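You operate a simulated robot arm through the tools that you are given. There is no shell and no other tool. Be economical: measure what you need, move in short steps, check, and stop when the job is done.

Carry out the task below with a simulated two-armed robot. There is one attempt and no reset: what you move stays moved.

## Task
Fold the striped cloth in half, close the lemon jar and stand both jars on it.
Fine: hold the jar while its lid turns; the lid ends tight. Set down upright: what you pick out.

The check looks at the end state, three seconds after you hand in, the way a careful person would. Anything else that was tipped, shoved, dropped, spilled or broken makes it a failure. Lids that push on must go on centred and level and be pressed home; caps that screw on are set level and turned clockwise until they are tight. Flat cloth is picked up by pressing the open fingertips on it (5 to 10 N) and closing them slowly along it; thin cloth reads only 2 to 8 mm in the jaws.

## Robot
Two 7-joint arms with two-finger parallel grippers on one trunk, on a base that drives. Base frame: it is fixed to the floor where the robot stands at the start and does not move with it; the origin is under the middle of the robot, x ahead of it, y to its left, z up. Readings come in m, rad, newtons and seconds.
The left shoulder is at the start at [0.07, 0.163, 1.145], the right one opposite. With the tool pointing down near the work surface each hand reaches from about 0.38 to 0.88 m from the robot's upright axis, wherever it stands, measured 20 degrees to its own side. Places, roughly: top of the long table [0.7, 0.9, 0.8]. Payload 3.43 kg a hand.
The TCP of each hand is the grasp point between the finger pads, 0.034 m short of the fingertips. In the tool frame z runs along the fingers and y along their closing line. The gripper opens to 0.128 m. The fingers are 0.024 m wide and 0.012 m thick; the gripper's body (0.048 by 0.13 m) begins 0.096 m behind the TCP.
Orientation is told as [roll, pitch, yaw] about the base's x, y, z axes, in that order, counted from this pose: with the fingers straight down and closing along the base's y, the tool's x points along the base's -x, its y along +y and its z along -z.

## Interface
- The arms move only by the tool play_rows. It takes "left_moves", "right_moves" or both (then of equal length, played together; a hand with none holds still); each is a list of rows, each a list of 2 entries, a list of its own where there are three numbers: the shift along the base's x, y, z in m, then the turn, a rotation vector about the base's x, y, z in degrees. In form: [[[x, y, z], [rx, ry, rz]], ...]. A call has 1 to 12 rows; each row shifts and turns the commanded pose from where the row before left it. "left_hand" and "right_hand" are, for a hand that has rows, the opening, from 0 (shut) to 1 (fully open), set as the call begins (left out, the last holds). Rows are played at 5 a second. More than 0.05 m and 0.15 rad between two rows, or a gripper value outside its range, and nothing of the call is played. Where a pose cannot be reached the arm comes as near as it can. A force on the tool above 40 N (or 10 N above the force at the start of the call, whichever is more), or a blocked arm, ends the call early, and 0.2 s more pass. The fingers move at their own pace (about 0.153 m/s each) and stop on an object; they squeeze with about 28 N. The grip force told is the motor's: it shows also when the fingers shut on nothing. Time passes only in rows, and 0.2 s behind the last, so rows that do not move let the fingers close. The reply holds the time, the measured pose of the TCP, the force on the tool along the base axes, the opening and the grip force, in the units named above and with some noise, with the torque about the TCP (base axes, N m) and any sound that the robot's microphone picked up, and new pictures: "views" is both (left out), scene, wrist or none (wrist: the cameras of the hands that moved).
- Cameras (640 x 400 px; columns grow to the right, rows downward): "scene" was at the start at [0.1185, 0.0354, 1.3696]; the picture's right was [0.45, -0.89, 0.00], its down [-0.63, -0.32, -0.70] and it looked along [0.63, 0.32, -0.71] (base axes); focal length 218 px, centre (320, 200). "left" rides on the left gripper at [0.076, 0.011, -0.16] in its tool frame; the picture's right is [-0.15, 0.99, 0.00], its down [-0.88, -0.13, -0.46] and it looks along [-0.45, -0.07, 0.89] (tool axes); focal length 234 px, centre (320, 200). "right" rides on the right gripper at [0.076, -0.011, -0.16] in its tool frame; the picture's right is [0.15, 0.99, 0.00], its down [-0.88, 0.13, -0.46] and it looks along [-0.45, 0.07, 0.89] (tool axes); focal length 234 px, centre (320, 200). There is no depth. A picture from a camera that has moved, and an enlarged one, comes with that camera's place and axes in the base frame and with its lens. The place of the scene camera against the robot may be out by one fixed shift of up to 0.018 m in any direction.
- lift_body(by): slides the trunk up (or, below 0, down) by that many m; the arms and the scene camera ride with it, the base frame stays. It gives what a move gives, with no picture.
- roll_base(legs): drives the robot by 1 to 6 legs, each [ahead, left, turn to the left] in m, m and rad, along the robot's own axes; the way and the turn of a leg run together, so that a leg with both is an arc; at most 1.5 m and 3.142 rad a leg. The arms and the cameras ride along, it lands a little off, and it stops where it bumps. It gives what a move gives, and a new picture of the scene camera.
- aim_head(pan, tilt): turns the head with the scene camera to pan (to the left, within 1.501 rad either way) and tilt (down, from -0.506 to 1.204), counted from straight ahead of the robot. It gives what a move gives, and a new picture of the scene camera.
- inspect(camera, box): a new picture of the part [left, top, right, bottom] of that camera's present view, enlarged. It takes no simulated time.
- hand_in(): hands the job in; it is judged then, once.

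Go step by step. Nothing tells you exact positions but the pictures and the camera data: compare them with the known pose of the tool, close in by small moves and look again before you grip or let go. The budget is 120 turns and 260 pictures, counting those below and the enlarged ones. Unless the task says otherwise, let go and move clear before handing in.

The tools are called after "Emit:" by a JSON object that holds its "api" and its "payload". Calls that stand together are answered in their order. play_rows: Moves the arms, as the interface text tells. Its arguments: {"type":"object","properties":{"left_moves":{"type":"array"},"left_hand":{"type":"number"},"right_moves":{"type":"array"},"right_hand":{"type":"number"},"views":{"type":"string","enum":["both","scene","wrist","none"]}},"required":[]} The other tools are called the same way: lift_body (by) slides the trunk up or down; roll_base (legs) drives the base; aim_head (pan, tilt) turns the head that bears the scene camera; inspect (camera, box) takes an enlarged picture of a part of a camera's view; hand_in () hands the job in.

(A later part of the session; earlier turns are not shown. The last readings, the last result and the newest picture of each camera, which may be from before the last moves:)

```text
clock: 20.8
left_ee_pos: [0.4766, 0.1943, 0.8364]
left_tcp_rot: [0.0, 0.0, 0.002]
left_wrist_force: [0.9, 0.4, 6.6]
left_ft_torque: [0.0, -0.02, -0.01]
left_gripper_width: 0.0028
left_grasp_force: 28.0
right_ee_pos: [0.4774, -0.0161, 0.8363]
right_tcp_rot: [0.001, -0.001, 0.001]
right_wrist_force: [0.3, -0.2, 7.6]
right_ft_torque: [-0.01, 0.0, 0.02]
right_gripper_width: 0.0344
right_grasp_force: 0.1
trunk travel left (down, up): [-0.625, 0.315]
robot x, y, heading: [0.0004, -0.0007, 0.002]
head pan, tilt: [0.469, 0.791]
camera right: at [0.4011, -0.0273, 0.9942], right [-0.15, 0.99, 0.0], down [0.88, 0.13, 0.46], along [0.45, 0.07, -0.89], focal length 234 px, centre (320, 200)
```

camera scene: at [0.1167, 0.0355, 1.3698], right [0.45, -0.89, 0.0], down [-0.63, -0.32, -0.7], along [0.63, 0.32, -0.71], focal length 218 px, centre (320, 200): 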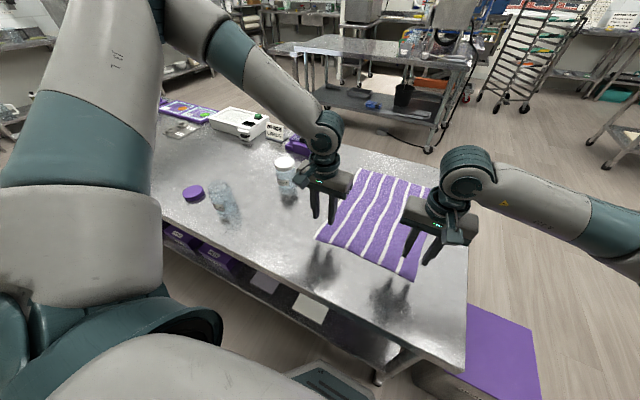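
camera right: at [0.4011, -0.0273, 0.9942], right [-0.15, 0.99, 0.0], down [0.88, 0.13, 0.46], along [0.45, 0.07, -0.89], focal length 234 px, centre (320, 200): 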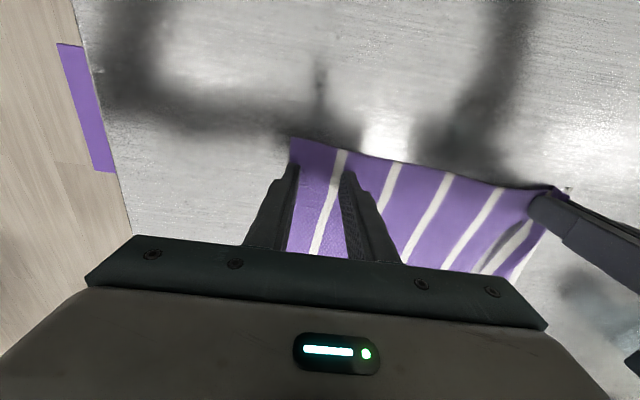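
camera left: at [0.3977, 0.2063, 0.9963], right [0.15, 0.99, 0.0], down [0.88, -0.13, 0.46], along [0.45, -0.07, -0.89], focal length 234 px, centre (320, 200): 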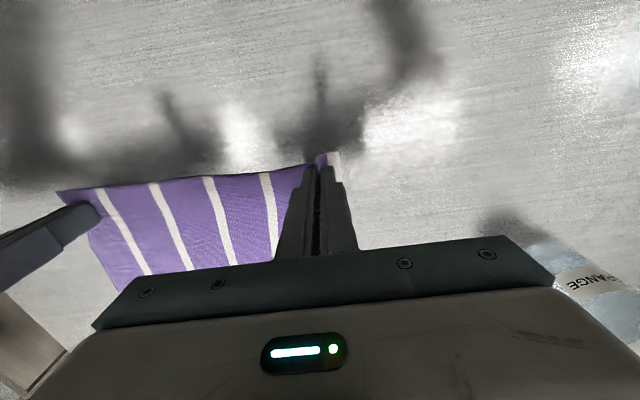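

Good placement and 7.6 N; closing slowly.

Emit:
{"api": "play_rows", "payload": {"right_moves": [[[0, 0, 0], [0, 0, 0]]], "right_hand": 0.25, "views": "none"}}

Emit:
{"api": "play_rows", "payload": {"right_moves": [[[0, 0, 0], [0, 0, 0]]], "right_hand": 0.225, "views": "none"}}

Emit:
{"api": "play_rows", "payload": {"right_moves": [[[0, 0, 0], [0, 0, 0]]], "right_hand": 0.2, "views": "none"}}

Emit:
{"api": "play_rows", "payload": {"right_moves": [[[0, 0, 0], [0, 0, 0]]], "right_hand": 0.175, "views": "none"}}

Emit:
{"api": "play_rows", "payload": {"right_moves": [[[0, 0, 0], [0, 0, 0]]], "right_hand": 0.15, "views": "wrist"}}

```text
clock: 21.2
left_ee_pos: [0.4752, 0.1951, 0.8353]
left_tcp_rot: [0.001, 0.0, 0.001]
left_wrist_force: [0.9, -0.8, 6.3]
left_ft_torque: [-0.01, -0.07, 0.02]
left_gripper_width: 0.0026
left_grasp_force: 27.7
right_ee_pos: [0.4782, -0.017, 0.8355]
right_tcp_rot: [0.0, 0.001, 0.0]
right_wrist_force: [0.2, -0.6, 8.8]
right_ft_torque: [-0.05, 0.03, 0.01]
right_gripper_width: 0.0312
right_grasp_force: 0.0
trunk travel left (down, up): [-0.625, 0.315]
robot x, y, heading: [-0.0004, -0.0003, -0.002]
head pan, tilt: [0.469, 0.791]
```

```text
clock: 21.6
left_ee_pos: [0.4743, 0.1957, 0.8358]
left_tcp_rot: [0.0, 0.001, 0.002]
left_wrist_force: [1.4, 0.1, 5.3]
left_ft_torque: [-0.03, -0.07, -0.01]
left_gripper_width: 0.0023
left_grasp_force: 27.7
right_ee_pos: [0.4787, -0.0155, 0.8364]
right_tcp_rot: [0.002, 0.001, 0.001]
right_wrist_force: [0.5, 0.3, 9.0]
right_ft_torque: [-0.01, 0.05, -0.02]
right_gripper_width: 0.0277
right_grasp_force: 0.0
trunk travel left (down, up): [-0.625, 0.315]
robot x, y, heading: [0.0014, -0.0012, -0.003]
head pan, tilt: [0.469, 0.791]
```

```text
clock: 22.0
left_ee_pos: [0.4758, 0.1944, 0.8365]
left_tcp_rot: [0.001, 0.0, 0.001]
left_wrist_force: [1.4, -0.8, 5.8]
left_ft_torque: [0.0, -0.05, 0.02]
left_gripper_width: 0.0024
left_grasp_force: 28.3
right_ee_pos: [0.4778, -0.0158, 0.8354]
right_tcp_rot: [-0.001, -0.001, 0.001]
right_wrist_force: [0.4, 0.1, 9.9]
right_ft_torque: [0.0, 0.06, 0.01]
right_gripper_width: 0.0242
right_grasp_force: 0.0
trunk travel left (down, up): [-0.625, 0.315]
robot x, y, heading: [0.001, -0.0042, 0.001]
head pan, tilt: [0.469, 0.791]
```

```text
clock: 22.4
left_ee_pos: [0.4757, 0.1941, 0.8351]
left_tcp_rot: [0.0, 0.0, 0.001]
left_wrist_force: [1.7, 0.0, 4.6]
left_ft_torque: [0.02, 0.0, -0.02]
left_gripper_width: 0.0027
left_grasp_force: 28.2
right_ee_pos: [0.4762, -0.017, 0.835]
right_tcp_rot: [-0.002, 0.0, -0.001]
right_wrist_force: [0.8, 0.4, 10.1]
right_ft_torque: [-0.04, 0.07, 0.04]
right_gripper_width: 0.0206
right_grasp_force: 0.1
trunk travel left (down, up): [-0.625, 0.315]
robot x, y, heading: [0.001, 0.0009, 0.003]
head pan, tilt: [0.469, 0.791]
```

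```text
clock: 22.8
left_ee_pos: [0.4745, 0.1948, 0.8362]
left_tcp_rot: [0.0, -0.002, 0.002]
left_wrist_force: [0.7, -0.9, 4.9]
left_ft_torque: [0.02, -0.01, 0.01]
left_gripper_width: 0.0027
left_grasp_force: 28.1
right_ee_pos: [0.478, -0.0155, 0.8355]
right_tcp_rot: [0.0, -0.002, -0.001]
right_wrist_force: [0.3, -0.3, 11.6]
right_ft_torque: [-0.03, 0.06, 0.0]
right_gripper_width: 0.0199
right_grasp_force: 0.3
trunk travel left (down, up): [-0.625, 0.315]
robot x, y, heading: [-0.0007, -0.0004, 0.004]
head pan, tilt: [0.469, 0.791]
camera right: at [0.4009, -0.0273, 0.9942], right [-0.15, 0.99, 0.0], down [0.88, 0.13, 0.46], along [0.45, 0.07, -0.89], focal length 234 px, centre (320, 200)
```

right: 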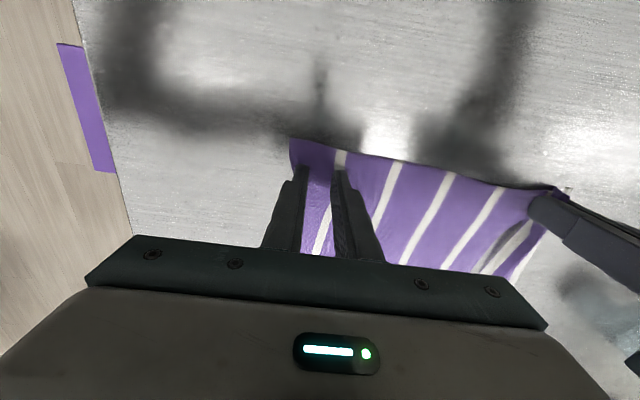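

Emit:
{"api": "play_rows", "payload": {"right_moves": [[[0, 0, 0.0003], [0, 0, 0]]], "right_hand": 0.125, "views": "none"}}

Emit:
{"api": "play_rows", "payload": {"right_moves": [[[0, 0, 0], [0, 0, 0]]], "right_hand": 0.1, "views": "none"}}

Emit:
{"api": "play_rows", "payload": {"right_moves": [[[0, 0, 0.0001], [0, 0, 0]]], "right_hand": 0.075, "views": "wrist"}}

```text
clock: 23.2
left_ee_pos: [0.4756, 0.1953, 0.8354]
left_tcp_rot: [-0.002, 0.0, 0.001]
left_wrist_force: [0.6, -0.3, 5.7]
left_ft_torque: [0.02, -0.02, 0.02]
left_gripper_width: 0.0026
left_grasp_force: 27.9
right_ee_pos: [0.4785, -0.0145, 0.8355]
right_tcp_rot: [0.0, -0.001, 0.0]
right_wrist_force: [-0.8, -0.6, 7.3]
right_ft_torque: [-0.06, 0.03, 0.01]
right_gripper_width: 0.0148
right_grasp_force: 0.1
trunk travel left (down, up): [-0.625, 0.315]
robot x, y, heading: [-0.0007, 0.001, 0.002]
head pan, tilt: [0.469, 0.791]
```

```text
clock: 23.6
left_ee_pos: [0.4751, 0.1954, 0.8351]
left_tcp_rot: [0.001, 0.001, 0.004]
left_wrist_force: [0.3, -0.4, 6.1]
left_ft_torque: [0.03, 0.03, 0.01]
left_gripper_width: 0.0026
left_grasp_force: 28.0
right_ee_pos: [0.4772, -0.0167, 0.8357]
right_tcp_rot: [0.001, 0.0, 0.001]
right_wrist_force: [-0.7, -0.2, 6.5]
right_ft_torque: [-0.01, 0.04, 0.01]
right_gripper_width: 0.0114
right_grasp_force: 0.1
trunk travel left (down, up): [-0.625, 0.315]
robot x, y, heading: [-0.0011, 0.0002, 0.006]
head pan, tilt: [0.469, 0.791]
```

```text
clock: 24.0
left_ee_pos: [0.475, 0.1947, 0.8346]
left_tcp_rot: [-0.001, -0.001, 0.003]
left_wrist_force: [0.5, 0.7, 5.7]
left_ft_torque: [-0.03, -0.02, 0.01]
left_gripper_width: 0.0025
left_grasp_force: 28.3
right_ee_pos: [0.4779, -0.014, 0.8358]
right_tcp_rot: [0.001, 0.0, 0.001]
right_wrist_force: [-0.5, -1.0, 7.8]
right_ft_torque: [-0.04, 0.03, 0.04]
right_gripper_width: 0.0078
right_grasp_force: 0.0
trunk travel left (down, up): [-0.625, 0.315]
robot x, y, heading: [-0.0012, 0.0004, 0.0]
head pan, tilt: [0.469, 0.791]
camera right: at [0.401, -0.0264, 0.9943], right [-0.15, 0.99, 0.0], down [0.88, 0.13, 0.46], along [0.45, 0.07, -0.89], focal length 234 px, centre (320, 200)
```

right: 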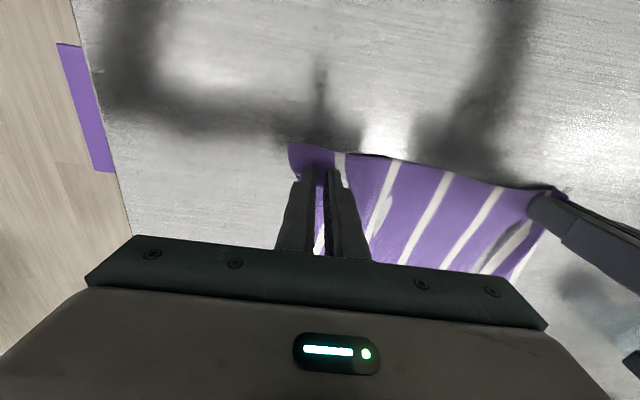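

Emit:
{"api": "play_rows", "payload": {"right_moves": [[[0, 0, 0], [0, 0, 0]]], "right_hand": 0.05, "views": "none"}}

Emit:
{"api": "play_rows", "payload": {"right_moves": [[[0, 0, 0], [0, 0, 0]]], "right_hand": 0.025, "views": "none"}}

Emit:
{"api": "play_rows", "payload": {"right_moves": [[[0, 0, 0], [0, 0, 0]], [[0, 0, 0], [0, 0, 0]]], "right_hand": 0, "views": "wrist"}}

```text
clock: 24.4
left_ee_pos: [0.475, 0.1941, 0.835]
left_tcp_rot: [0.0, 0.0, 0.002]
left_wrist_force: [0.9, -0.2, 5.9]
left_ft_torque: [-0.02, 0.02, 0.03]
left_gripper_width: 0.0027
left_grasp_force: 28.3
right_ee_pos: [0.4783, -0.0148, 0.8357]
right_tcp_rot: [0.0, 0.0, -0.002]
right_wrist_force: [-0.1, 0.2, 7.2]
right_ft_torque: [-0.04, 0.03, -0.02]
right_gripper_width: 0.0039
right_grasp_force: 0.1
trunk travel left (down, up): [-0.625, 0.315]
robot x, y, heading: [0.0012, -0.0004, -0.002]
head pan, tilt: [0.469, 0.791]
```

```text
clock: 24.8
left_ee_pos: [0.4754, 0.1946, 0.8361]
left_tcp_rot: [0.002, 0.0, 0.001]
left_wrist_force: [0.9, -1.5, 6.2]
left_ft_torque: [0.02, 0.0, 0.01]
left_gripper_width: 0.0025
left_grasp_force: 28.0
right_ee_pos: [0.4787, -0.0138, 0.836]
right_tcp_rot: [0.001, 0.0, 0.001]
right_wrist_force: [-0.2, -0.6, 7.1]
right_ft_torque: [0.0, 0.01, 0.0]
right_gripper_width: 0.0038
right_grasp_force: 0.7
trunk travel left (down, up): [-0.625, 0.315]
robot x, y, heading: [0.0033, 0.0001, -0.004]
head pan, tilt: [0.469, 0.791]
```

```text
clock: 25.4
left_ee_pos: [0.4756, 0.1953, 0.8359]
left_tcp_rot: [0.0, 0.002, 0.004]
left_wrist_force: [0.3, -1.1, 5.5]
left_ft_torque: [0.01, 0.02, -0.01]
left_gripper_width: 0.0028
left_grasp_force: 27.5
right_ee_pos: [0.4773, -0.0139, 0.8358]
right_tcp_rot: [-0.001, 0.0, -0.001]
right_wrist_force: [0.8, 0.3, 7.1]
right_ft_torque: [0.01, 0.01, -0.01]
right_gripper_width: 0.0
right_grasp_force: 27.8
trunk travel left (down, up): [-0.625, 0.315]
robot x, y, heading: [0.0002, -0.0009, 0.003]
head pan, tilt: [0.469, 0.791]
camera right: at [0.401, -0.0263, 0.9943], right [-0.15, 0.99, 0.0], down [0.88, 0.13, 0.46], along [0.45, 0.07, -0.89], focal length 234 px, centre (320, 200)
```

right: 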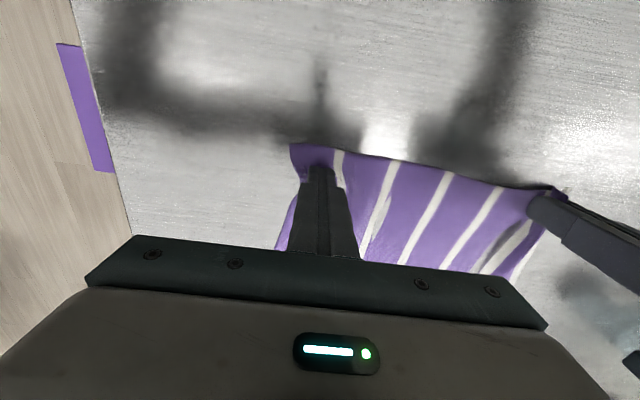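

Again it slipped at the end. I try with a wider span, so that the cloth buckles more easily between the fingers.

Emit:
{"api": "play_rows", "payload": {"right_moves": [[[0, 0, 0.008], [0, 0, 0]], [[-0.006, 0.012, 0], [0, 0, 0]], [[0, 0, 0], [0, 0, 0]], [[0, 0, -0.006], [0, 0, 0]], [[0, 0, -0.002], [0, 0, 0]], [[0, 0, -0.0003], [0, 0, 0]], [[0, 0, 0], [0, 0, 0]]], "right_hand": 0.45, "views": "wrist"}}

Emit:
{"api": "inspect", "payload": {"camera": "right", "box": [230, 110, 430, 260]}}

```text
clock: 27.0
left_ee_pos: [0.475, 0.1958, 0.8356]
left_tcp_rot: [0.002, -0.003, 0.001]
left_wrist_force: [-0.3, -0.1, 5.1]
left_ft_torque: [0.0, -0.01, -0.01]
left_gripper_width: 0.0026
left_grasp_force: 28.1
right_ee_pos: [0.4732, -0.0021, 0.8357]
right_tcp_rot: [0.001, -0.002, -0.001]
right_wrist_force: [-0.7, -1.3, 10.2]
right_ft_torque: [-0.15, 0.01, -0.01]
right_gripper_width: 0.0575
right_grasp_force: 0.0
trunk travel left (down, up): [-0.625, 0.315]
robot x, y, heading: [0.0017, -0.0004, -0.001]
head pan, tilt: [0.469, 0.791]
camera right: at [0.3949, -0.0148, 0.9942], right [-0.15, 0.99, 0.0], down [0.88, 0.13, 0.46], along [0.45, 0.07, -0.89], focal length 234 px, centre (320, 200)
```

right: 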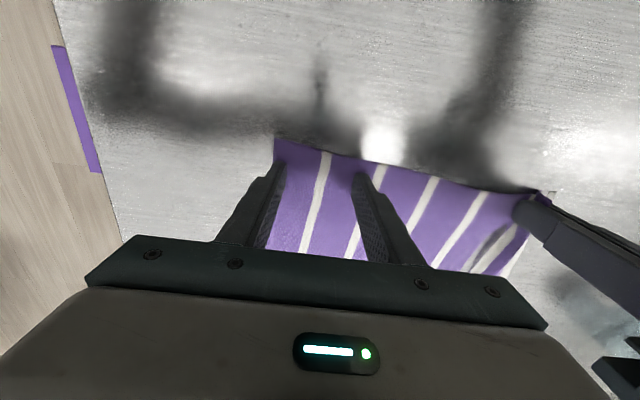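

```text
2.67 times, centred on (330, 185) of right
camera zoom: at [0.3949, -0.0148, 0.9942], right [-0.15, 0.99, 0.0], down [0.88, 0.13, 0.46], along [0.45, 0.07, -0.89], focal length 624 px, centre (293, 240)
```

zoom: 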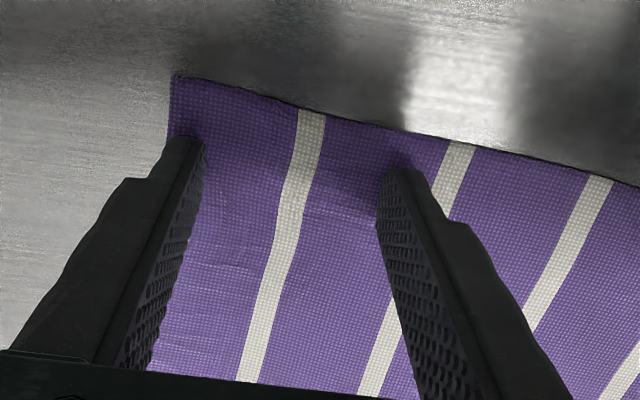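

Emit:
{"api": "play_rows", "payload": {"right_moves": [[[0, 0, 0], [0, 0, 0]]], "right_hand": 0.42, "views": "none"}}

Emit:
{"api": "play_rows", "payload": {"right_moves": [[[0, 0, 0], [0, 0, 0]]], "right_hand": 0.39, "views": "none"}}

Emit:
{"api": "play_rows", "payload": {"right_moves": [[[0, 0, 0], [0, 0, 0]]], "right_hand": 0.36, "views": "none"}}

Emit:
{"api": "inspect", "payload": {"camera": "right", "box": [230, 110, 430, 260]}}

```text
clock: 27.4
left_ee_pos: [0.4748, 0.1943, 0.836]
left_tcp_rot: [-0.001, 0.0, 0.001]
left_wrist_force: [-0.1, 0.3, 4.3]
left_ft_torque: [0.03, -0.03, -0.02]
left_gripper_width: 0.0026
left_grasp_force: 27.9
right_ee_pos: [0.4726, -0.0025, 0.8346]
right_tcp_rot: [0.002, 0.0, 0.001]
right_wrist_force: [0.8, 0.3, 11.8]
right_ft_torque: [-0.02, 0.01, 0.01]
right_gripper_width: 0.0531
right_grasp_force: 0.1
trunk travel left (down, up): [-0.625, 0.315]
robot x, y, heading: [-0.004, 0.0038, -0.002]
head pan, tilt: [0.469, 0.791]
```

```text
clock: 27.8
left_ee_pos: [0.4743, 0.1943, 0.8353]
left_tcp_rot: [-0.001, -0.002, 0.003]
left_wrist_force: [0.4, -1.8, 3.2]
left_ft_torque: [-0.01, -0.01, 0.03]
left_gripper_width: 0.0028
left_grasp_force: 27.8
right_ee_pos: [0.4711, -0.0031, 0.8351]
right_tcp_rot: [0.001, -0.001, 0.001]
right_wrist_force: [0.0, 1.2, 15.0]
right_ft_torque: [-0.06, 0.03, 0.0]
right_gripper_width: 0.0489
right_grasp_force: 0.0
trunk travel left (down, up): [-0.625, 0.315]
robot x, y, heading: [-0.0017, 0.0017, -0.001]
head pan, tilt: [0.469, 0.791]
```

```text
clock: 28.2
left_ee_pos: [0.4753, 0.1945, 0.8361]
left_tcp_rot: [0.001, -0.001, 0.003]
left_wrist_force: [0.3, -1.1, 2.3]
left_ft_torque: [0.02, -0.02, -0.04]
left_gripper_width: 0.0027
left_grasp_force: 28.0
right_ee_pos: [0.4711, -0.0029, 0.8356]
right_tcp_rot: [0.0, -0.002, -0.001]
right_wrist_force: [0.7, 0.2, 15.1]
right_ft_torque: [-0.06, 0.02, 0.01]
right_gripper_width: 0.0449
right_grasp_force: 0.0
trunk travel left (down, up): [-0.625, 0.315]
robot x, y, heading: [-0.0018, 0.0013, -0.005]
head pan, tilt: [0.469, 0.791]
```

```text
2.67 times, centred on (330, 185) of right
camera zoom: at [0.3946, -0.0145, 0.9941], right [-0.15, 0.99, 0.0], down [0.88, 0.13, 0.46], along [0.45, 0.07, -0.89], focal length 624 px, centre (293, 240)
```

zoom: 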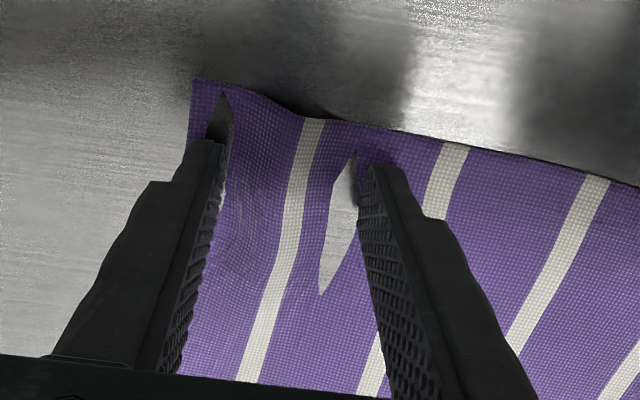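

The cloth begins to buckle between the fingers. I ease the pressure a little and continue.

Emit:
{"api": "play_rows", "payload": {"right_moves": [[[0, 0, 0.0004], [0, 0, 0]]], "right_hand": 0.33, "views": "none"}}

Emit:
{"api": "play_rows", "payload": {"right_moves": [[[0, 0, 0], [0, 0, 0]]], "right_hand": 0.3, "views": "none"}}

Emit:
{"api": "play_rows", "payload": {"right_moves": [[[0, 0, 0], [0, 0, 0]]], "right_hand": 0.27, "views": "none"}}

Emit:
{"api": "play_rows", "payload": {"right_moves": [[[0, 0, 0], [0, 0, 0]]], "right_hand": 0.24, "views": "none"}}

Emit:
{"api": "inspect", "payload": {"camera": "right", "box": [230, 110, 430, 260]}}

```text
clock: 28.6
left_ee_pos: [0.4749, 0.1946, 0.8364]
left_tcp_rot: [0.0, -0.004, 0.001]
left_wrist_force: [0.4, -0.2, 2.3]
left_ft_torque: [-0.03, 0.02, 0.0]
left_gripper_width: 0.0025
left_grasp_force: 28.3
right_ee_pos: [0.4713, -0.0041, 0.8357]
right_tcp_rot: [-0.001, 0.0, -0.001]
right_wrist_force: [-1.4, 1.2, 15.1]
right_ft_torque: [-0.02, 0.09, 0.02]
right_gripper_width: 0.041
right_grasp_force: 0.1
trunk travel left (down, up): [-0.625, 0.315]
robot x, y, heading: [0.0008, 0.0017, -0.001]
head pan, tilt: [0.469, 0.791]
```

```text
clock: 29.0
left_ee_pos: [0.4756, 0.1942, 0.8362]
left_tcp_rot: [-0.001, -0.002, 0.002]
left_wrist_force: [-0.6, -0.4, 1.6]
left_ft_torque: [-0.03, 0.01, 0.01]
left_gripper_width: 0.0025
left_grasp_force: 27.7
right_ee_pos: [0.4715, -0.0043, 0.8348]
right_tcp_rot: [0.001, -0.001, 0.0]
right_wrist_force: [-0.6, 0.6, 14.6]
right_ft_torque: [-0.03, 0.01, -0.02]
right_gripper_width: 0.0373
right_grasp_force: 0.0
trunk travel left (down, up): [-0.625, 0.315]
robot x, y, heading: [-0.0001, -0.0046, 0.003]
head pan, tilt: [0.469, 0.791]
```

```text
clock: 29.4
left_ee_pos: [0.4747, 0.196, 0.8355]
left_tcp_rot: [0.001, -0.001, 0.001]
left_wrist_force: [-0.5, -0.8, 2.0]
left_ft_torque: [-0.01, 0.0, -0.01]
left_gripper_width: 0.0025
left_grasp_force: 27.5
right_ee_pos: [0.4721, -0.004, 0.8354]
right_tcp_rot: [0.002, -0.002, 0.001]
right_wrist_force: [0.2, 0.9, 15.1]
right_ft_torque: [0.0, 0.02, -0.01]
right_gripper_width: 0.0335
right_grasp_force: 0.1
trunk travel left (down, up): [-0.625, 0.315]
robot x, y, heading: [-0.0036, -0.001, -0.001]
head pan, tilt: [0.469, 0.791]
```

```text
clock: 29.8
left_ee_pos: [0.4748, 0.194, 0.8355]
left_tcp_rot: [0.001, -0.002, 0.003]
left_wrist_force: [0.3, 0.0, 2.1]
left_ft_torque: [-0.03, -0.02, 0.01]
left_gripper_width: 0.0028
left_grasp_force: 28.8
right_ee_pos: [0.4718, -0.0032, 0.8362]
right_tcp_rot: [-0.002, -0.003, -0.001]
right_wrist_force: [1.2, 0.6, 14.7]
right_ft_torque: [-0.06, 0.03, 0.01]
right_gripper_width: 0.0296
right_grasp_force: 0.1
trunk travel left (down, up): [-0.625, 0.315]
robot x, y, heading: [0.0019, 0.0012, -0.002]
head pan, tilt: [0.469, 0.791]
```

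```text
2.67 times, centred on (330, 185) of right
camera zoom: at [0.395, -0.0147, 0.9941], right [-0.15, 0.99, 0.0], down [0.88, 0.13, 0.46], along [0.45, 0.07, -0.89], focal length 624 px, centre (293, 240)
```

zoom: 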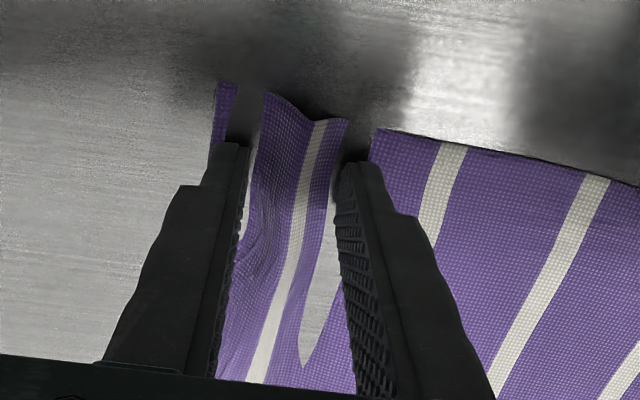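

A clear ridge stands between the fingers now; I close on it.

Emit:
{"api": "play_rows", "payload": {"right_moves": [[[0, 0, 0], [0, 0, 0]]], "right_hand": 0.21, "views": "none"}}

Emit:
{"api": "play_rows", "payload": {"right_moves": [[[0, 0, 0.0001], [0, 0, 0]]], "right_hand": 0.18, "views": "none"}}

Emit:
{"api": "play_rows", "payload": {"right_moves": [[[0, 0, 0.0001], [0, 0, 0]]], "right_hand": 0.15, "views": "none"}}

Emit:
{"api": "play_rows", "payload": {"right_moves": [[[0, 0, 0.0001], [0, 0, 0]]], "right_hand": 0.12, "views": "none"}}

Emit:
{"api": "play_rows", "payload": {"right_moves": [[[0, 0, 0.0001], [0, 0, 0]]], "right_hand": 0.09, "views": "none"}}

Emit:
{"api": "inspect", "payload": {"camera": "right", "box": [230, 110, 430, 260]}}

```text
clock: 30.2
left_ee_pos: [0.4741, 0.1941, 0.8359]
left_tcp_rot: [-0.001, -0.001, 0.003]
left_wrist_force: [0.9, -0.6, 2.1]
left_ft_torque: [0.0, -0.02, -0.02]
left_gripper_width: 0.0026
left_grasp_force: 28.1
right_ee_pos: [0.4728, -0.0033, 0.8355]
right_tcp_rot: [0.0, -0.001, -0.001]
right_wrist_force: [0.5, 0.6, 14.8]
right_ft_torque: [-0.03, 0.06, -0.04]
right_gripper_width: 0.0261
right_grasp_force: 0.1
trunk travel left (down, up): [-0.625, 0.315]
robot x, y, heading: [0.0024, 0.0007, -0.003]
head pan, tilt: [0.469, 0.791]
```

```text
clock: 30.6
left_ee_pos: [0.475, 0.1949, 0.8359]
left_tcp_rot: [-0.001, -0.002, 0.002]
left_wrist_force: [0.0, -0.5, 1.4]
left_ft_torque: [0.01, 0.02, 0.02]
left_gripper_width: 0.0028
left_grasp_force: 27.7
right_ee_pos: [0.4712, -0.0039, 0.8356]
right_tcp_rot: [-0.001, -0.001, 0.0]
right_wrist_force: [-0.6, -0.6, 14.8]
right_ft_torque: [-0.05, 0.06, 0.0]
right_gripper_width: 0.0217
right_grasp_force: 0.0
trunk travel left (down, up): [-0.625, 0.315]
robot x, y, heading: [-0.0015, -0.002, -0.002]
head pan, tilt: [0.469, 0.791]
```

```text
clock: 31.0
left_ee_pos: [0.4743, 0.1952, 0.8366]
left_tcp_rot: [-0.001, -0.003, 0.001]
left_wrist_force: [-0.4, -0.4, 4.0]
left_ft_torque: [0.0, 0.02, -0.03]
left_gripper_width: 0.0026
left_grasp_force: 28.3
right_ee_pos: [0.472, -0.0024, 0.8358]
right_tcp_rot: [0.0, 0.001, 0.0]
right_wrist_force: [0.5, 0.4, 12.0]
right_ft_torque: [0.0, 0.02, 0.01]
right_gripper_width: 0.0183
right_grasp_force: 0.1
trunk travel left (down, up): [-0.625, 0.315]
robot x, y, heading: [0.0006, -0.0008, 0.001]
head pan, tilt: [0.469, 0.791]
```

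```text
clock: 31.4
left_ee_pos: [0.4738, 0.1947, 0.8348]
left_tcp_rot: [0.0, -0.003, 0.002]
left_wrist_force: [-0.5, -1.6, 4.6]
left_ft_torque: [-0.07, 0.02, 0.03]
left_gripper_width: 0.0027
left_grasp_force: 28.2
right_ee_pos: [0.4724, -0.0029, 0.8364]
right_tcp_rot: [0.001, 0.0, 0.0]
right_wrist_force: [-0.5, 1.8, 7.4]
right_ft_torque: [0.08, 0.0, 0.01]
right_gripper_width: 0.0158
right_grasp_force: 0.9
trunk travel left (down, up): [-0.625, 0.315]
robot x, y, heading: [0.0011, 0.0011, -0.003]
head pan, tilt: [0.469, 0.791]
```

```text
clock: 31.8
left_ee_pos: [0.4759, 0.1941, 0.8365]
left_tcp_rot: [0.001, -0.002, -0.001]
left_wrist_force: [-0.3, -3.6, 6.4]
left_ft_torque: [-0.17, -0.03, 0.02]
left_gripper_width: 0.0025
left_grasp_force: 27.9
right_ee_pos: [0.4721, -0.0027, 0.8354]
right_tcp_rot: [0.0, -0.001, -0.001]
right_wrist_force: [0.1, 2.5, 3.6]
right_ft_torque: [0.08, 0.0, -0.06]
right_gripper_width: 0.0127
right_grasp_force: 2.3
trunk travel left (down, up): [-0.625, 0.315]
robot x, y, heading: [0.0004, 0.0002, -0.004]
head pan, tilt: [0.469, 0.791]
```

```text
2.67 times, centred on (330, 185) of right
camera zoom: at [0.3955, -0.0145, 0.9945], right [-0.15, 0.99, 0.0], down [0.88, 0.13, 0.46], along [0.45, 0.07, -0.89], focal length 624 px, centre (293, 240)
```

zoom: 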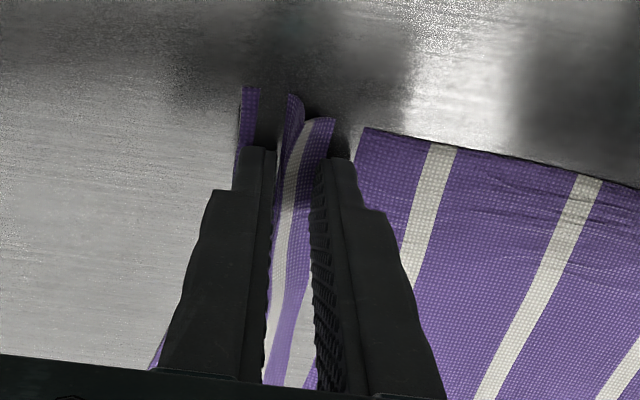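

Emit:
{"api": "play_rows", "payload": {"right_moves": [[[0, 0.001, 0], [0, 0, 0]]], "right_hand": 0.06, "views": "none"}}

Emit:
{"api": "play_rows", "payload": {"right_moves": [[[0, 0.002, 0], [0, 0, 0]]], "right_hand": 0.03, "views": "none"}}

Emit:
{"api": "play_rows", "payload": {"right_moves": [[[0, 0.002, 0], [0, 0, 0]], [[0, 0, 0], [0, 0, 0]]], "right_hand": 0, "views": "none"}}

Emit:
{"api": "inspect", "payload": {"camera": "right", "box": [230, 110, 430, 260]}}

```text
clock: 32.2
left_ee_pos: [0.476, 0.1948, 0.8349]
left_tcp_rot: [0.001, 0.0, 0.0]
left_wrist_force: [-0.2, -5.4, 9.2]
left_ft_torque: [-0.24, 0.02, 0.0]
left_gripper_width: 0.0027
left_grasp_force: 27.9
right_ee_pos: [0.4729, -0.0027, 0.8348]
right_tcp_rot: [0.001, 0.0, 0.001]
right_wrist_force: [0.4, 2.4, 0.1]
right_ft_torque: [0.12, -0.02, -0.01]
right_gripper_width: 0.0108
right_grasp_force: 3.5
trunk travel left (down, up): [-0.625, 0.315]
robot x, y, heading: [0.0, -0.0001, -0.002]
head pan, tilt: [0.469, 0.791]
```

```text
clock: 32.6
left_ee_pos: [0.4765, 0.1942, 0.8359]
left_tcp_rot: [-0.001, 0.002, 0.003]
left_wrist_force: [-0.5, -5.0, 9.0]
left_ft_torque: [-0.2, 0.03, 0.03]
left_gripper_width: 0.0026
left_grasp_force: 27.9
right_ee_pos: [0.4706, -0.0009, 0.8355]
right_tcp_rot: [-0.001, -0.001, 0.0]
right_wrist_force: [-0.4, 3.9, -0.1]
right_ft_torque: [0.11, 0.01, -0.05]
right_gripper_width: 0.0071
right_grasp_force: 3.4
trunk travel left (down, up): [-0.625, 0.315]
robot x, y, heading: [-0.0001, 0.0003, -0.001]
head pan, tilt: [0.469, 0.791]
```

```text
clock: 33.2
left_ee_pos: [0.4746, 0.1946, 0.8357]
left_tcp_rot: [0.0, 0.0, 0.002]
left_wrist_force: [-1.0, -5.6, 8.7]
left_ft_torque: [-0.24, 0.01, -0.02]
left_gripper_width: 0.0026
left_grasp_force: 27.9
right_ee_pos: [0.4725, 0.0003, 0.8373]
right_tcp_rot: [0.001, 0.0, 0.0]
right_wrist_force: [0.7, 6.0, -0.3]
right_ft_torque: [0.19, -0.02, -0.03]
right_gripper_width: 0.0025
right_grasp_force: 28.6
trunk travel left (down, up): [-0.625, 0.315]
robot x, y, heading: [0.0, 0.0015, -0.001]
head pan, tilt: [0.469, 0.791]
```

```text
2.67 times, centred on (330, 185) of right
camera zoom: at [0.3951, -0.0103, 0.9951], right [-0.15, 0.99, 0.0], down [0.88, 0.13, 0.46], along [0.45, 0.07, -0.89], focal length 624 px, centre (293, 240)
```

zoom: 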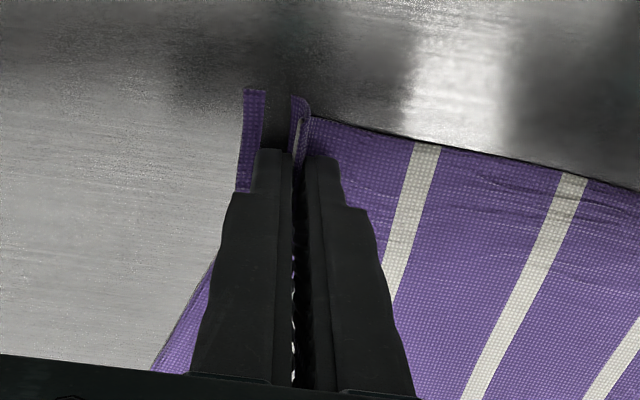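

Both hands now hold the cloth (2.6 and 2.5 mm). I carry the edge up along the first half of the fold arc.

Emit:
{"api": "play_rows", "payload": {"left_moves": [[[0.003, -0.003, 0.02], [0, 0, 0]], [[0.003, 0, 0.024], [0, 0, 0]], [[0.0185, 0, 0.041], [0, 0, 0]], [[0.029, 0, 0.035], [0, 0, 0]], [[0.038, 0, 0.027], [0, 0, 0]], [[0.044, 0, 0.017], [0, 0, 0]], [[0.0474, 0, 0.006], [0, 0, 0]]], "right_moves": [[[0.003, 0.003, 0.02], [0, 0, 0]], [[0.003, 0, 0.024], [0, 0, 0]], [[0.0185, 0, 0.041], [0, 0, 0]], [[0.029, 0, 0.035], [0, 0, 0]], [[0.038, 0, 0.027], [0, 0, 0]], [[0.044, 0, 0.017], [0, 0, 0]], [[0.0474, 0, 0.006], [0, 0, 0]]]}}

```text
clock: 34.8
left_ee_pos: [0.6498, 0.204, 1.0041]
left_tcp_rot: [-0.006, 0.001, 0.001]
left_wrist_force: [-0.6, -10.7, -0.7]
left_ft_torque: [-0.4, 0.03, -0.02]
left_gripper_width: 0.0025
left_grasp_force: 28.2
left hand out of reach, approached as far as the arm can: row 7
right_ee_pos: [0.655, 0.0081, 1.0064]
right_tcp_rot: [0.001, 0.001, 0.003]
right_wrist_force: [0.2, 10.1, 0.2]
right_ft_torque: [0.37, 0.04, -0.08]
right_gripper_width: 0.0024
right_grasp_force: 27.7
trunk travel left (down, up): [-0.625, 0.315]
robot x, y, heading: [-0.0042, -0.0043, -0.002]
head pan, tilt: [0.469, 0.791]
camera scene: at [0.1203, 0.0368, 1.3693], right [0.45, -0.89, 0.0], down [-0.63, -0.32, -0.7], along [0.63, 0.32, -0.71], focal length 218 px, centre (320, 200)
camera right: at [0.5788, -0.0046, 1.1655], right [-0.15, 0.99, 0.0], down [0.88, 0.13, 0.45], along [0.45, 0.07, -0.89], focal length 234 px, centre (320, 200)
camera left: at [0.5728, 0.2156, 1.1652], right [0.15, 0.99, -0.01], down [0.88, -0.13, 0.46], along [0.45, -0.07, -0.89], focal length 234 px, centre (320, 200)
```

scene: 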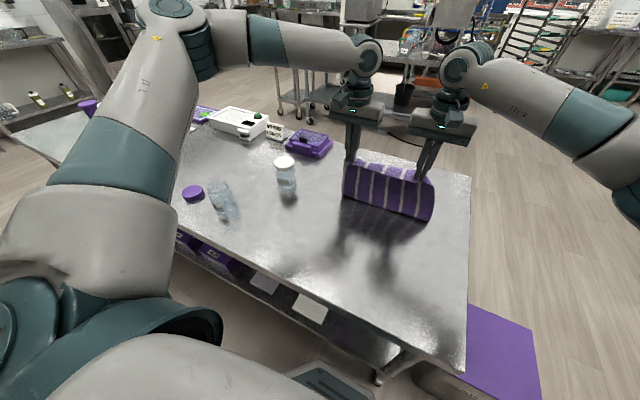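
right: 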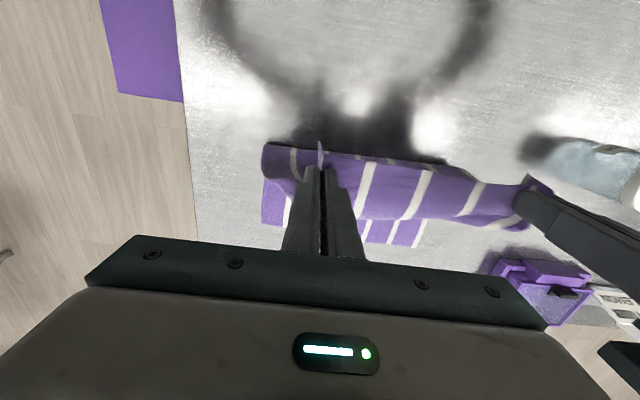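
left: 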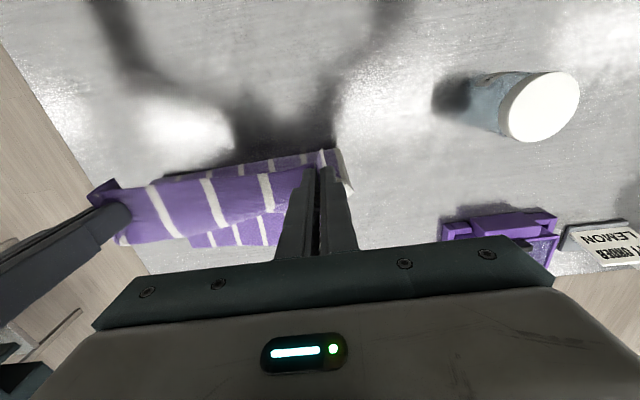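

The fold is forming well, but the left arm nears its reach here. I tilt both tools forward, which brings the wrists back, and ease the sideways tension.

Emit:
{"api": "play_rows", "payload": {"left_moves": [[[0, -0.003, 0], [0, -6, 0]], [[0, -0.003, 0], [0, -6, 0]], [[0, 0, 0], [0, -6, 0]], [[0, 0, 0], [0, -6, 0]], [[0, 0, 0], [0, -6, 0]]], "right_moves": [[[0, 0.001, 0], [0, -6, 0]], [[0, 0.001, 0], [0, -6, 0]], [[0, 0, 0], [0, -6, 0]], [[0, 0, 0], [0, -6, 0]], [[0, 0, 0], [0, -6, 0]]], "views": "none"}}

```text
clock: 36.0
left_ee_pos: [0.6479, 0.1969, 1.0075]
left_tcp_rot: [0.0, -0.525, 0.001]
left_wrist_force: [-0.4, -0.1, 0.4]
left_ft_torque: [0.04, -0.03, -0.04]
left_gripper_width: 0.0029
left_grasp_force: 27.6
right_ee_pos: [0.6547, 0.007, 1.0066]
right_tcp_rot: [0.0, -0.527, -0.001]
right_wrist_force: [-0.7, 0.5, -0.3]
right_ft_torque: [0.02, 0.0, -0.03]
right_gripper_width: 0.0023
right_grasp_force: 27.9
trunk travel left (down, up): [-0.625, 0.315]
robot x, y, heading: [-0.0002, 0.0005, -0.002]
head pan, tilt: [0.469, 0.791]
```

Emit:
{"api": "play_rows", "payload": {"left_moves": [[[0.0474, -0.004, -0.004], [0, 0, 0]], [[0.044, -0.004, -0.015], [0, 0, 0]], [[0.038, -0.004, -0.027], [0, 0, 0]], [[0.029, -0.003, -0.03], [0, 0, 0]]], "right_moves": [[[0.0474, -0.004, -0.004], [0, 0, 0]], [[0.044, -0.004, -0.015], [0, 0, 0]], [[0.038, -0.004, -0.027], [0, 0, 0]], [[0.029, -0.003, -0.03], [0, 0, 0]]]}}

```text
clock: 36.9
left_ee_pos: [0.7575, 0.2066, 0.9695]
left_tcp_rot: [-0.019, -0.527, -0.011]
left_wrist_force: [2.0, -15.4, -2.9]
left_ft_torque: [-0.41, -0.04, -0.22]
left_gripper_width: 0.0026
left_grasp_force: 28.2
left hand out of reach, approached as far as the arm can: row 2, 3, 4
right_ee_pos: [0.7891, 0.0089, 0.9534]
right_tcp_rot: [0.024, -0.525, 0.015]
right_wrist_force: [-2.5, 15.1, 1.3]
right_ft_torque: [0.52, 0.08, 0.26]
right_gripper_width: 0.0025
right_grasp_force: 28.1
trunk travel left (down, up): [-0.625, 0.315]
robot x, y, heading: [-0.0026, -0.001, -0.003]
head pan, tilt: [0.469, 0.791]
stopped in row 4 (left hand): the force on the tool passed its limit (the readings are from after the stop); the commanded pose is now the measured one
camera scene: at [0.1197, 0.0359, 1.3694], right [0.45, -0.89, 0.0], down [-0.63, -0.32, -0.7], along [0.63, 0.32, -0.71], focal length 218 px, centre (320, 200)
camera right: at [0.643, -0.0075, 1.0527], right [-0.15, 0.99, -0.05], down [0.53, 0.13, 0.84], along [0.83, 0.1, -0.54], focal length 234 px, centre (320, 200)
camera left: at [0.6108, 0.2216, 1.0687], right [0.15, 0.99, 0.06], down [0.53, -0.13, 0.84], along [0.84, -0.09, -0.54], focal length 234 px, centre (320, 200)
```

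scene: 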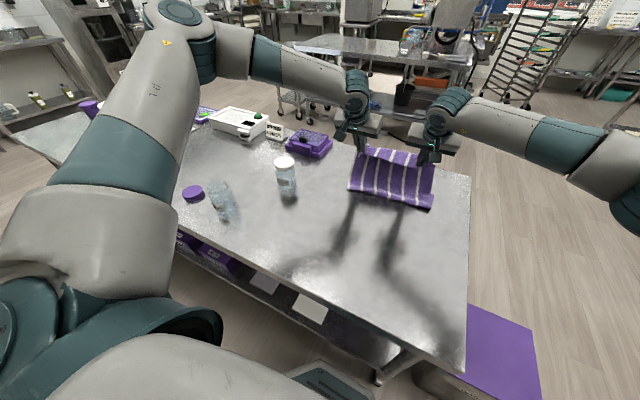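
right: 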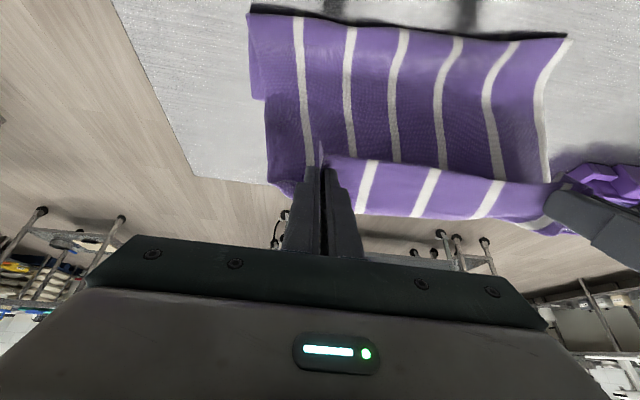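
left: 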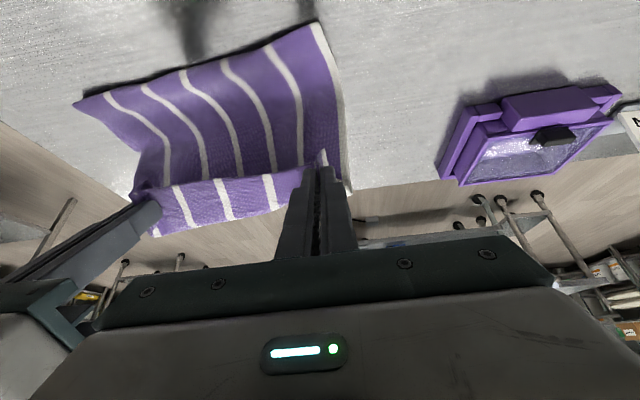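

The left arm is at its limit at this height; lower down it reaches further. I lower both, relieve the tension, and check.

Emit:
{"api": "play_rows", "payload": {"left_moves": [[[0, -0.005, -0.02], [0, 0, 0]], [[0, -0.005, -0.02], [0, 0, 0]], [[0, 0, -0.015], [0, 0, 0]]], "right_moves": [[[-0.005, 0, -0.015], [0, 0, 0]], [[-0.005, 0, -0.015], [0, 0, 0]], [[0, 0, -0.01], [0, 0, 0]]], "views": "none"}}

```text
clock: 37.7
left_ee_pos: [0.7407, 0.211, 0.9293]
left_tcp_rot: [-0.03, -0.533, -0.012]
left_wrist_force: [1.7, -13.3, -1.7]
left_ft_torque: [-0.38, -0.05, -0.23]
left_gripper_width: 0.0027
left_grasp_force: 28.1
left hand out of reach, approached as far as the arm can: row 1, 2, 3
right_ee_pos: [0.7774, 0.0146, 0.9162]
right_tcp_rot: [0.031, -0.524, 0.021]
right_wrist_force: [-2.5, 12.9, 0.9]
right_ft_torque: [0.44, 0.02, 0.17]
right_gripper_width: 0.0028
right_grasp_force: 28.6
trunk travel left (down, up): [-0.625, 0.315]
robot x, y, heading: [0.0001, -0.0027, 0.002]
head pan, tilt: [0.469, 0.791]
stopped in row 3 (left hand): the force on the tool passed its limit (the readings are from after the stop); the commanded pose is now the measured one
```

The left arm is blocked by its wrist posture. I untilt it partly and bring the right hand a little toward it to drop the tension.

Emit:
{"api": "play_rows", "payload": {"left_moves": [[[0, 0, 0], [0, 6, 0]], [[0, 0, 0], [0, 6, 0]], [[0, 0, 0], [0, 6, 0]]], "right_moves": [[[-0.008, 0.006, 0], [0, 0, 0]], [[-0.008, 0.006, 0], [0, 0, 0]], [[-0.008, 0.004, 0], [0, 0, 0]]]}}

```text
clock: 38.5
left_ee_pos: [0.7143, 0.2323, 0.9406]
left_tcp_rot: [-0.037, -0.219, -0.012]
left_wrist_force: [9.0, -37.5, -4.6]
left_ft_torque: [-1.28, -0.27, -0.25]
left_gripper_width: 0.0029
left_grasp_force: 28.4
left hand out of reach, approached as far as the arm can: row 1, 2, 3
right_ee_pos: [0.7526, 0.0328, 0.9151]
right_tcp_rot: [0.037, -0.525, 0.022]
right_wrist_force: [-9.6, 37.7, 4.5]
right_ft_torque: [1.32, 0.21, 0.6]
right_gripper_width: 0.0024
right_grasp_force: 27.2
trunk travel left (down, up): [-0.625, 0.315]
robot x, y, heading: [0.0002, -0.0008, -0.002]
head pan, tilt: [0.469, 0.791]
camera scene: at [0.1185, 0.0355, 1.3695], right [0.45, -0.89, 0.0], down [-0.63, -0.32, -0.7], along [0.63, 0.32, -0.71], focal length 218 px, centre (320, 200)
camera right: at [0.6064, 0.0129, 1.0146], right [-0.17, 0.99, -0.04], down [0.53, 0.13, 0.84], along [0.83, 0.12, -0.54], focal length 234 px, centre (320, 200)
camera left: at [0.6052, 0.2512, 1.0797], right [0.16, 0.99, 0.0], down [0.76, -0.12, 0.64], along [0.63, -0.11, -0.77], focal length 234 px, centre (320, 200)
```

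scene: 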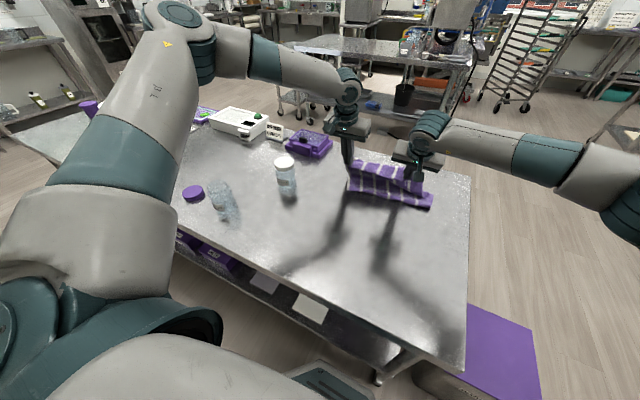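
right: 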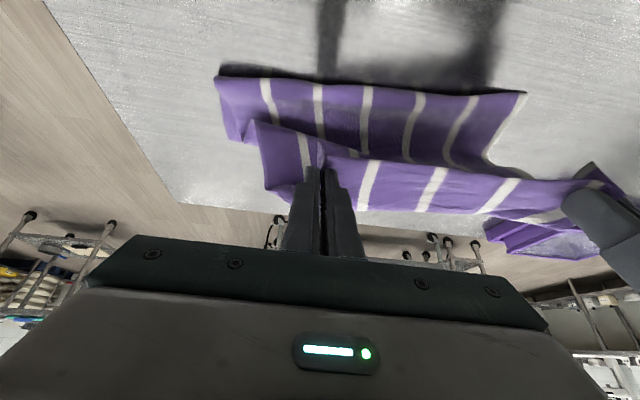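
left: 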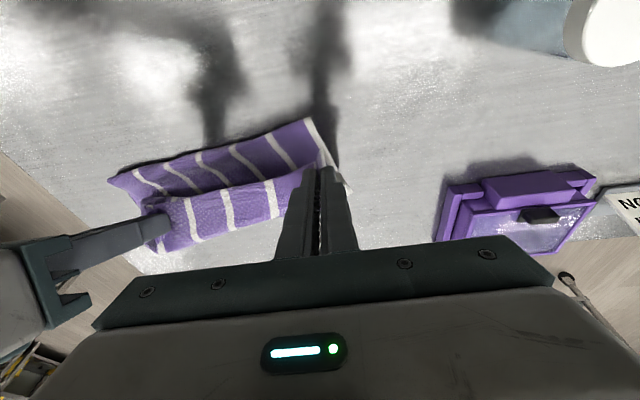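

Left drifts outward because the target lies too far across the robot. I back both off to relieve the tension, then shift the base to the right so that the left hand works on its own side.

Emit:
{"api": "play_rows", "payload": {"left_moves": [[[-0.01, 0, 0], [0, 0, 0]], [[-0.01, 0, 0], [0, 0, 0]], [[-0.01, 0, 0], [0, 0, 0]]], "right_moves": [[[-0.02, 0.012, 0.005], [0, 0, 0]], [[-0.02, 0.01, 0.005], [0, 0, 0]], [[-0.02, 0.004, 0.005], [0, 0, 0]]], "views": "none"}}

```text
clock: 39.3
left_ee_pos: [0.6833, 0.2382, 0.94]
left_tcp_rot: [-0.026, -0.216, -0.008]
left_wrist_force: [-0.1, -0.2, -0.3]
left_ft_torque: [0.04, 0.01, 0.01]
left_gripper_width: 0.0027
left_grasp_force: 28.3
right_ee_pos: [0.6939, 0.051, 0.9295]
right_tcp_rot: [0.022, -0.524, 0.014]
right_wrist_force: [-0.7, 0.9, -0.2]
right_ft_torque: [-0.01, -0.02, -0.01]
right_gripper_width: 0.0025
right_grasp_force: 28.2
trunk travel left (down, up): [-0.625, 0.315]
robot x, y, heading: [0.0021, 0.0018, -0.001]
head pan, tilt: [0.469, 0.791]
```

Emit:
{"api": "roll_base", "payload": {"legs": [[0, -0.08, 0]]}}

Emit:
{"api": "play_rows", "payload": {"left_moves": [[[0, 0.02, 0], [0, -3, 0]], [[0, 0.02, 0], [0, -3, 0]], [[0, 0.02, 0], [0, 0, 0]]], "right_moves": [[[0, 0.02, 0], [0, 0, 0]], [[0, 0.02, 0], [0, 0, 0]], [[0, 0.02, 0], [0, 0, 0]]], "views": "none"}}

```text
clock: 40.4
left_ee_pos: [0.6836, 0.1568, 0.9393]
left_tcp_rot: [-0.029, -0.219, -0.009]
left_wrist_force: [0.0, -0.5, 0.5]
left_ft_torque: [0.01, 0.0, 0.02]
left_gripper_width: 0.0026
left_grasp_force: 28.3
right_ee_pos: [0.6933, -0.0269, 0.9306]
right_tcp_rot: [0.027, -0.524, 0.018]
right_wrist_force: [0.1, 0.7, -0.2]
right_ft_torque: [-0.01, 0.01, 0.02]
right_gripper_width: 0.0024
right_grasp_force: 27.5
trunk travel left (down, up): [-0.625, 0.315]
robot x, y, heading: [0.0047, -0.0785, 0.002]
head pan, tilt: [0.469, 0.791]
camera scene: at [0.1185, -0.0446, 1.3696], right [0.45, -0.89, 0.0], down [-0.63, -0.32, -0.7], along [0.63, 0.32, -0.71], focal length 218 px, centre (320, 200)
```

scene: 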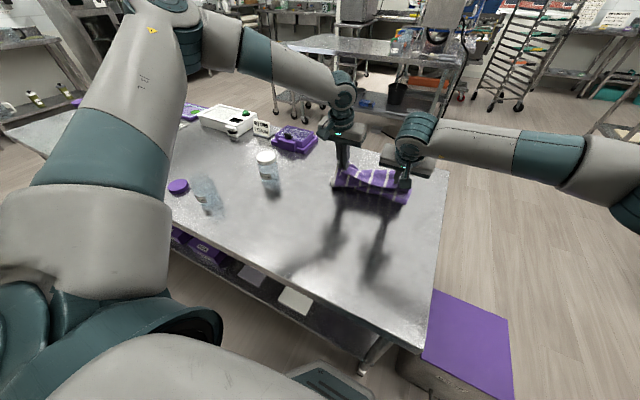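

```text
clock: 41.2
left_ee_pos: [0.685, 0.2174, 0.9396]
left_tcp_rot: [-0.028, -0.321, -0.008]
left_wrist_force: [0.0, 0.7, 0.1]
left_ft_torque: [-0.02, 0.0, -0.03]
left_gripper_width: 0.0025
left_grasp_force: 28.6
right_ee_pos: [0.693, 0.0359, 0.9301]
right_tcp_rot: [0.023, -0.524, 0.018]
right_wrist_force: [-0.1, 0.1, -0.3]
right_ft_torque: [0.0, 0.03, -0.03]
right_gripper_width: 0.0023
right_grasp_force: 27.8
trunk travel left (down, up): [-0.625, 0.315]
robot x, y, heading: [-0.0032, -0.0823, -0.004]
head pan, tilt: [0.469, 0.791]
```

Both reachable and slack. Now forward and down again toward the far edge.

Emit:
{"api": "play_rows", "payload": {"left_moves": [[[0.035, -0.005, -0.005], [0, -3, 0]], [[0.035, -0.005, -0.01], [0, -3, 0]], [[0.03, -0.005, -0.02], [0, -3, 0]], [[0.02, -0.005, -0.02], [0, 0, 0]]], "right_moves": [[[0.035, -0.01, 0], [0, 0, 0]], [[0.035, -0.01, -0.005], [0, 0, 0]], [[0.03, -0.005, -0.015], [0, 0, 0]], [[0.015, -0.005, -0.02], [0, 0, 0]]]}}

```text
clock: 42.2
left_ee_pos: [0.78, 0.2065, 0.9028]
left_tcp_rot: [-0.032, -0.481, -0.015]
left_wrist_force: [2.3, -16.0, -0.4]
left_ft_torque: [-0.49, -0.04, -0.27]
left_gripper_width: 0.0024
left_grasp_force: 28.4
left hand out of reach, approached as far as the arm can: row 3, 4
right_ee_pos: [0.8083, 0.0083, 0.8896]
right_tcp_rot: [0.031, -0.522, 0.021]
right_wrist_force: [-2.6, 16.0, 0.5]
right_ft_torque: [0.57, 0.05, 0.24]
right_gripper_width: 0.0025
right_grasp_force: 27.6
trunk travel left (down, up): [-0.625, 0.315]
robot x, y, heading: [-0.002, -0.0796, 0.001]
head pan, tilt: [0.469, 0.791]
camera scene: at [0.1184, -0.0444, 1.3696], right [0.45, -0.89, 0.0], down [-0.63, -0.32, -0.7], along [0.63, 0.32, -0.71], focal length 218 px, centre (320, 200)
camera right: at [0.6628, -0.0111, 0.9893], right [-0.16, 0.99, -0.05], down [0.53, 0.13, 0.84], along [0.83, 0.11, -0.54], focal length 234 px, centre (320, 200)
camera left: at [0.6384, 0.2243, 1.0093], right [0.16, 0.99, 0.04], down [0.57, -0.12, 0.81], along [0.81, -0.1, -0.58], focal length 234 px, centre (320, 200)
```

scene: 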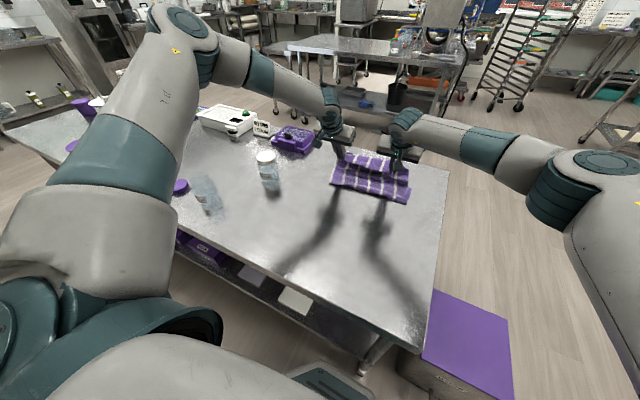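
right: 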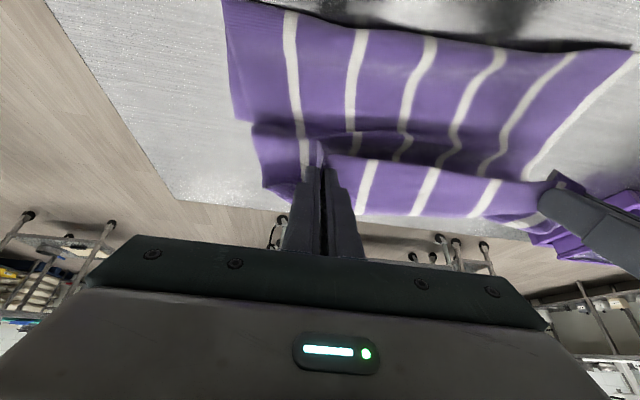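
left: 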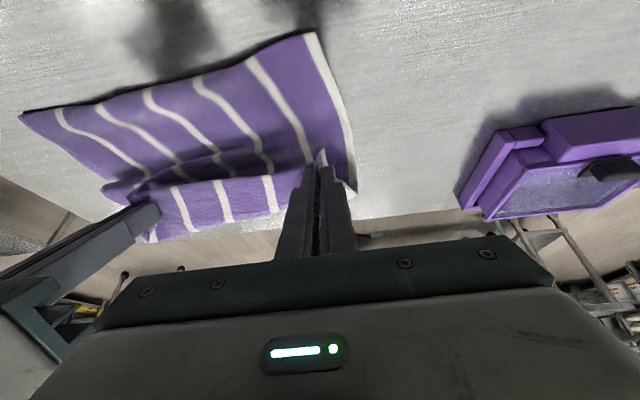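

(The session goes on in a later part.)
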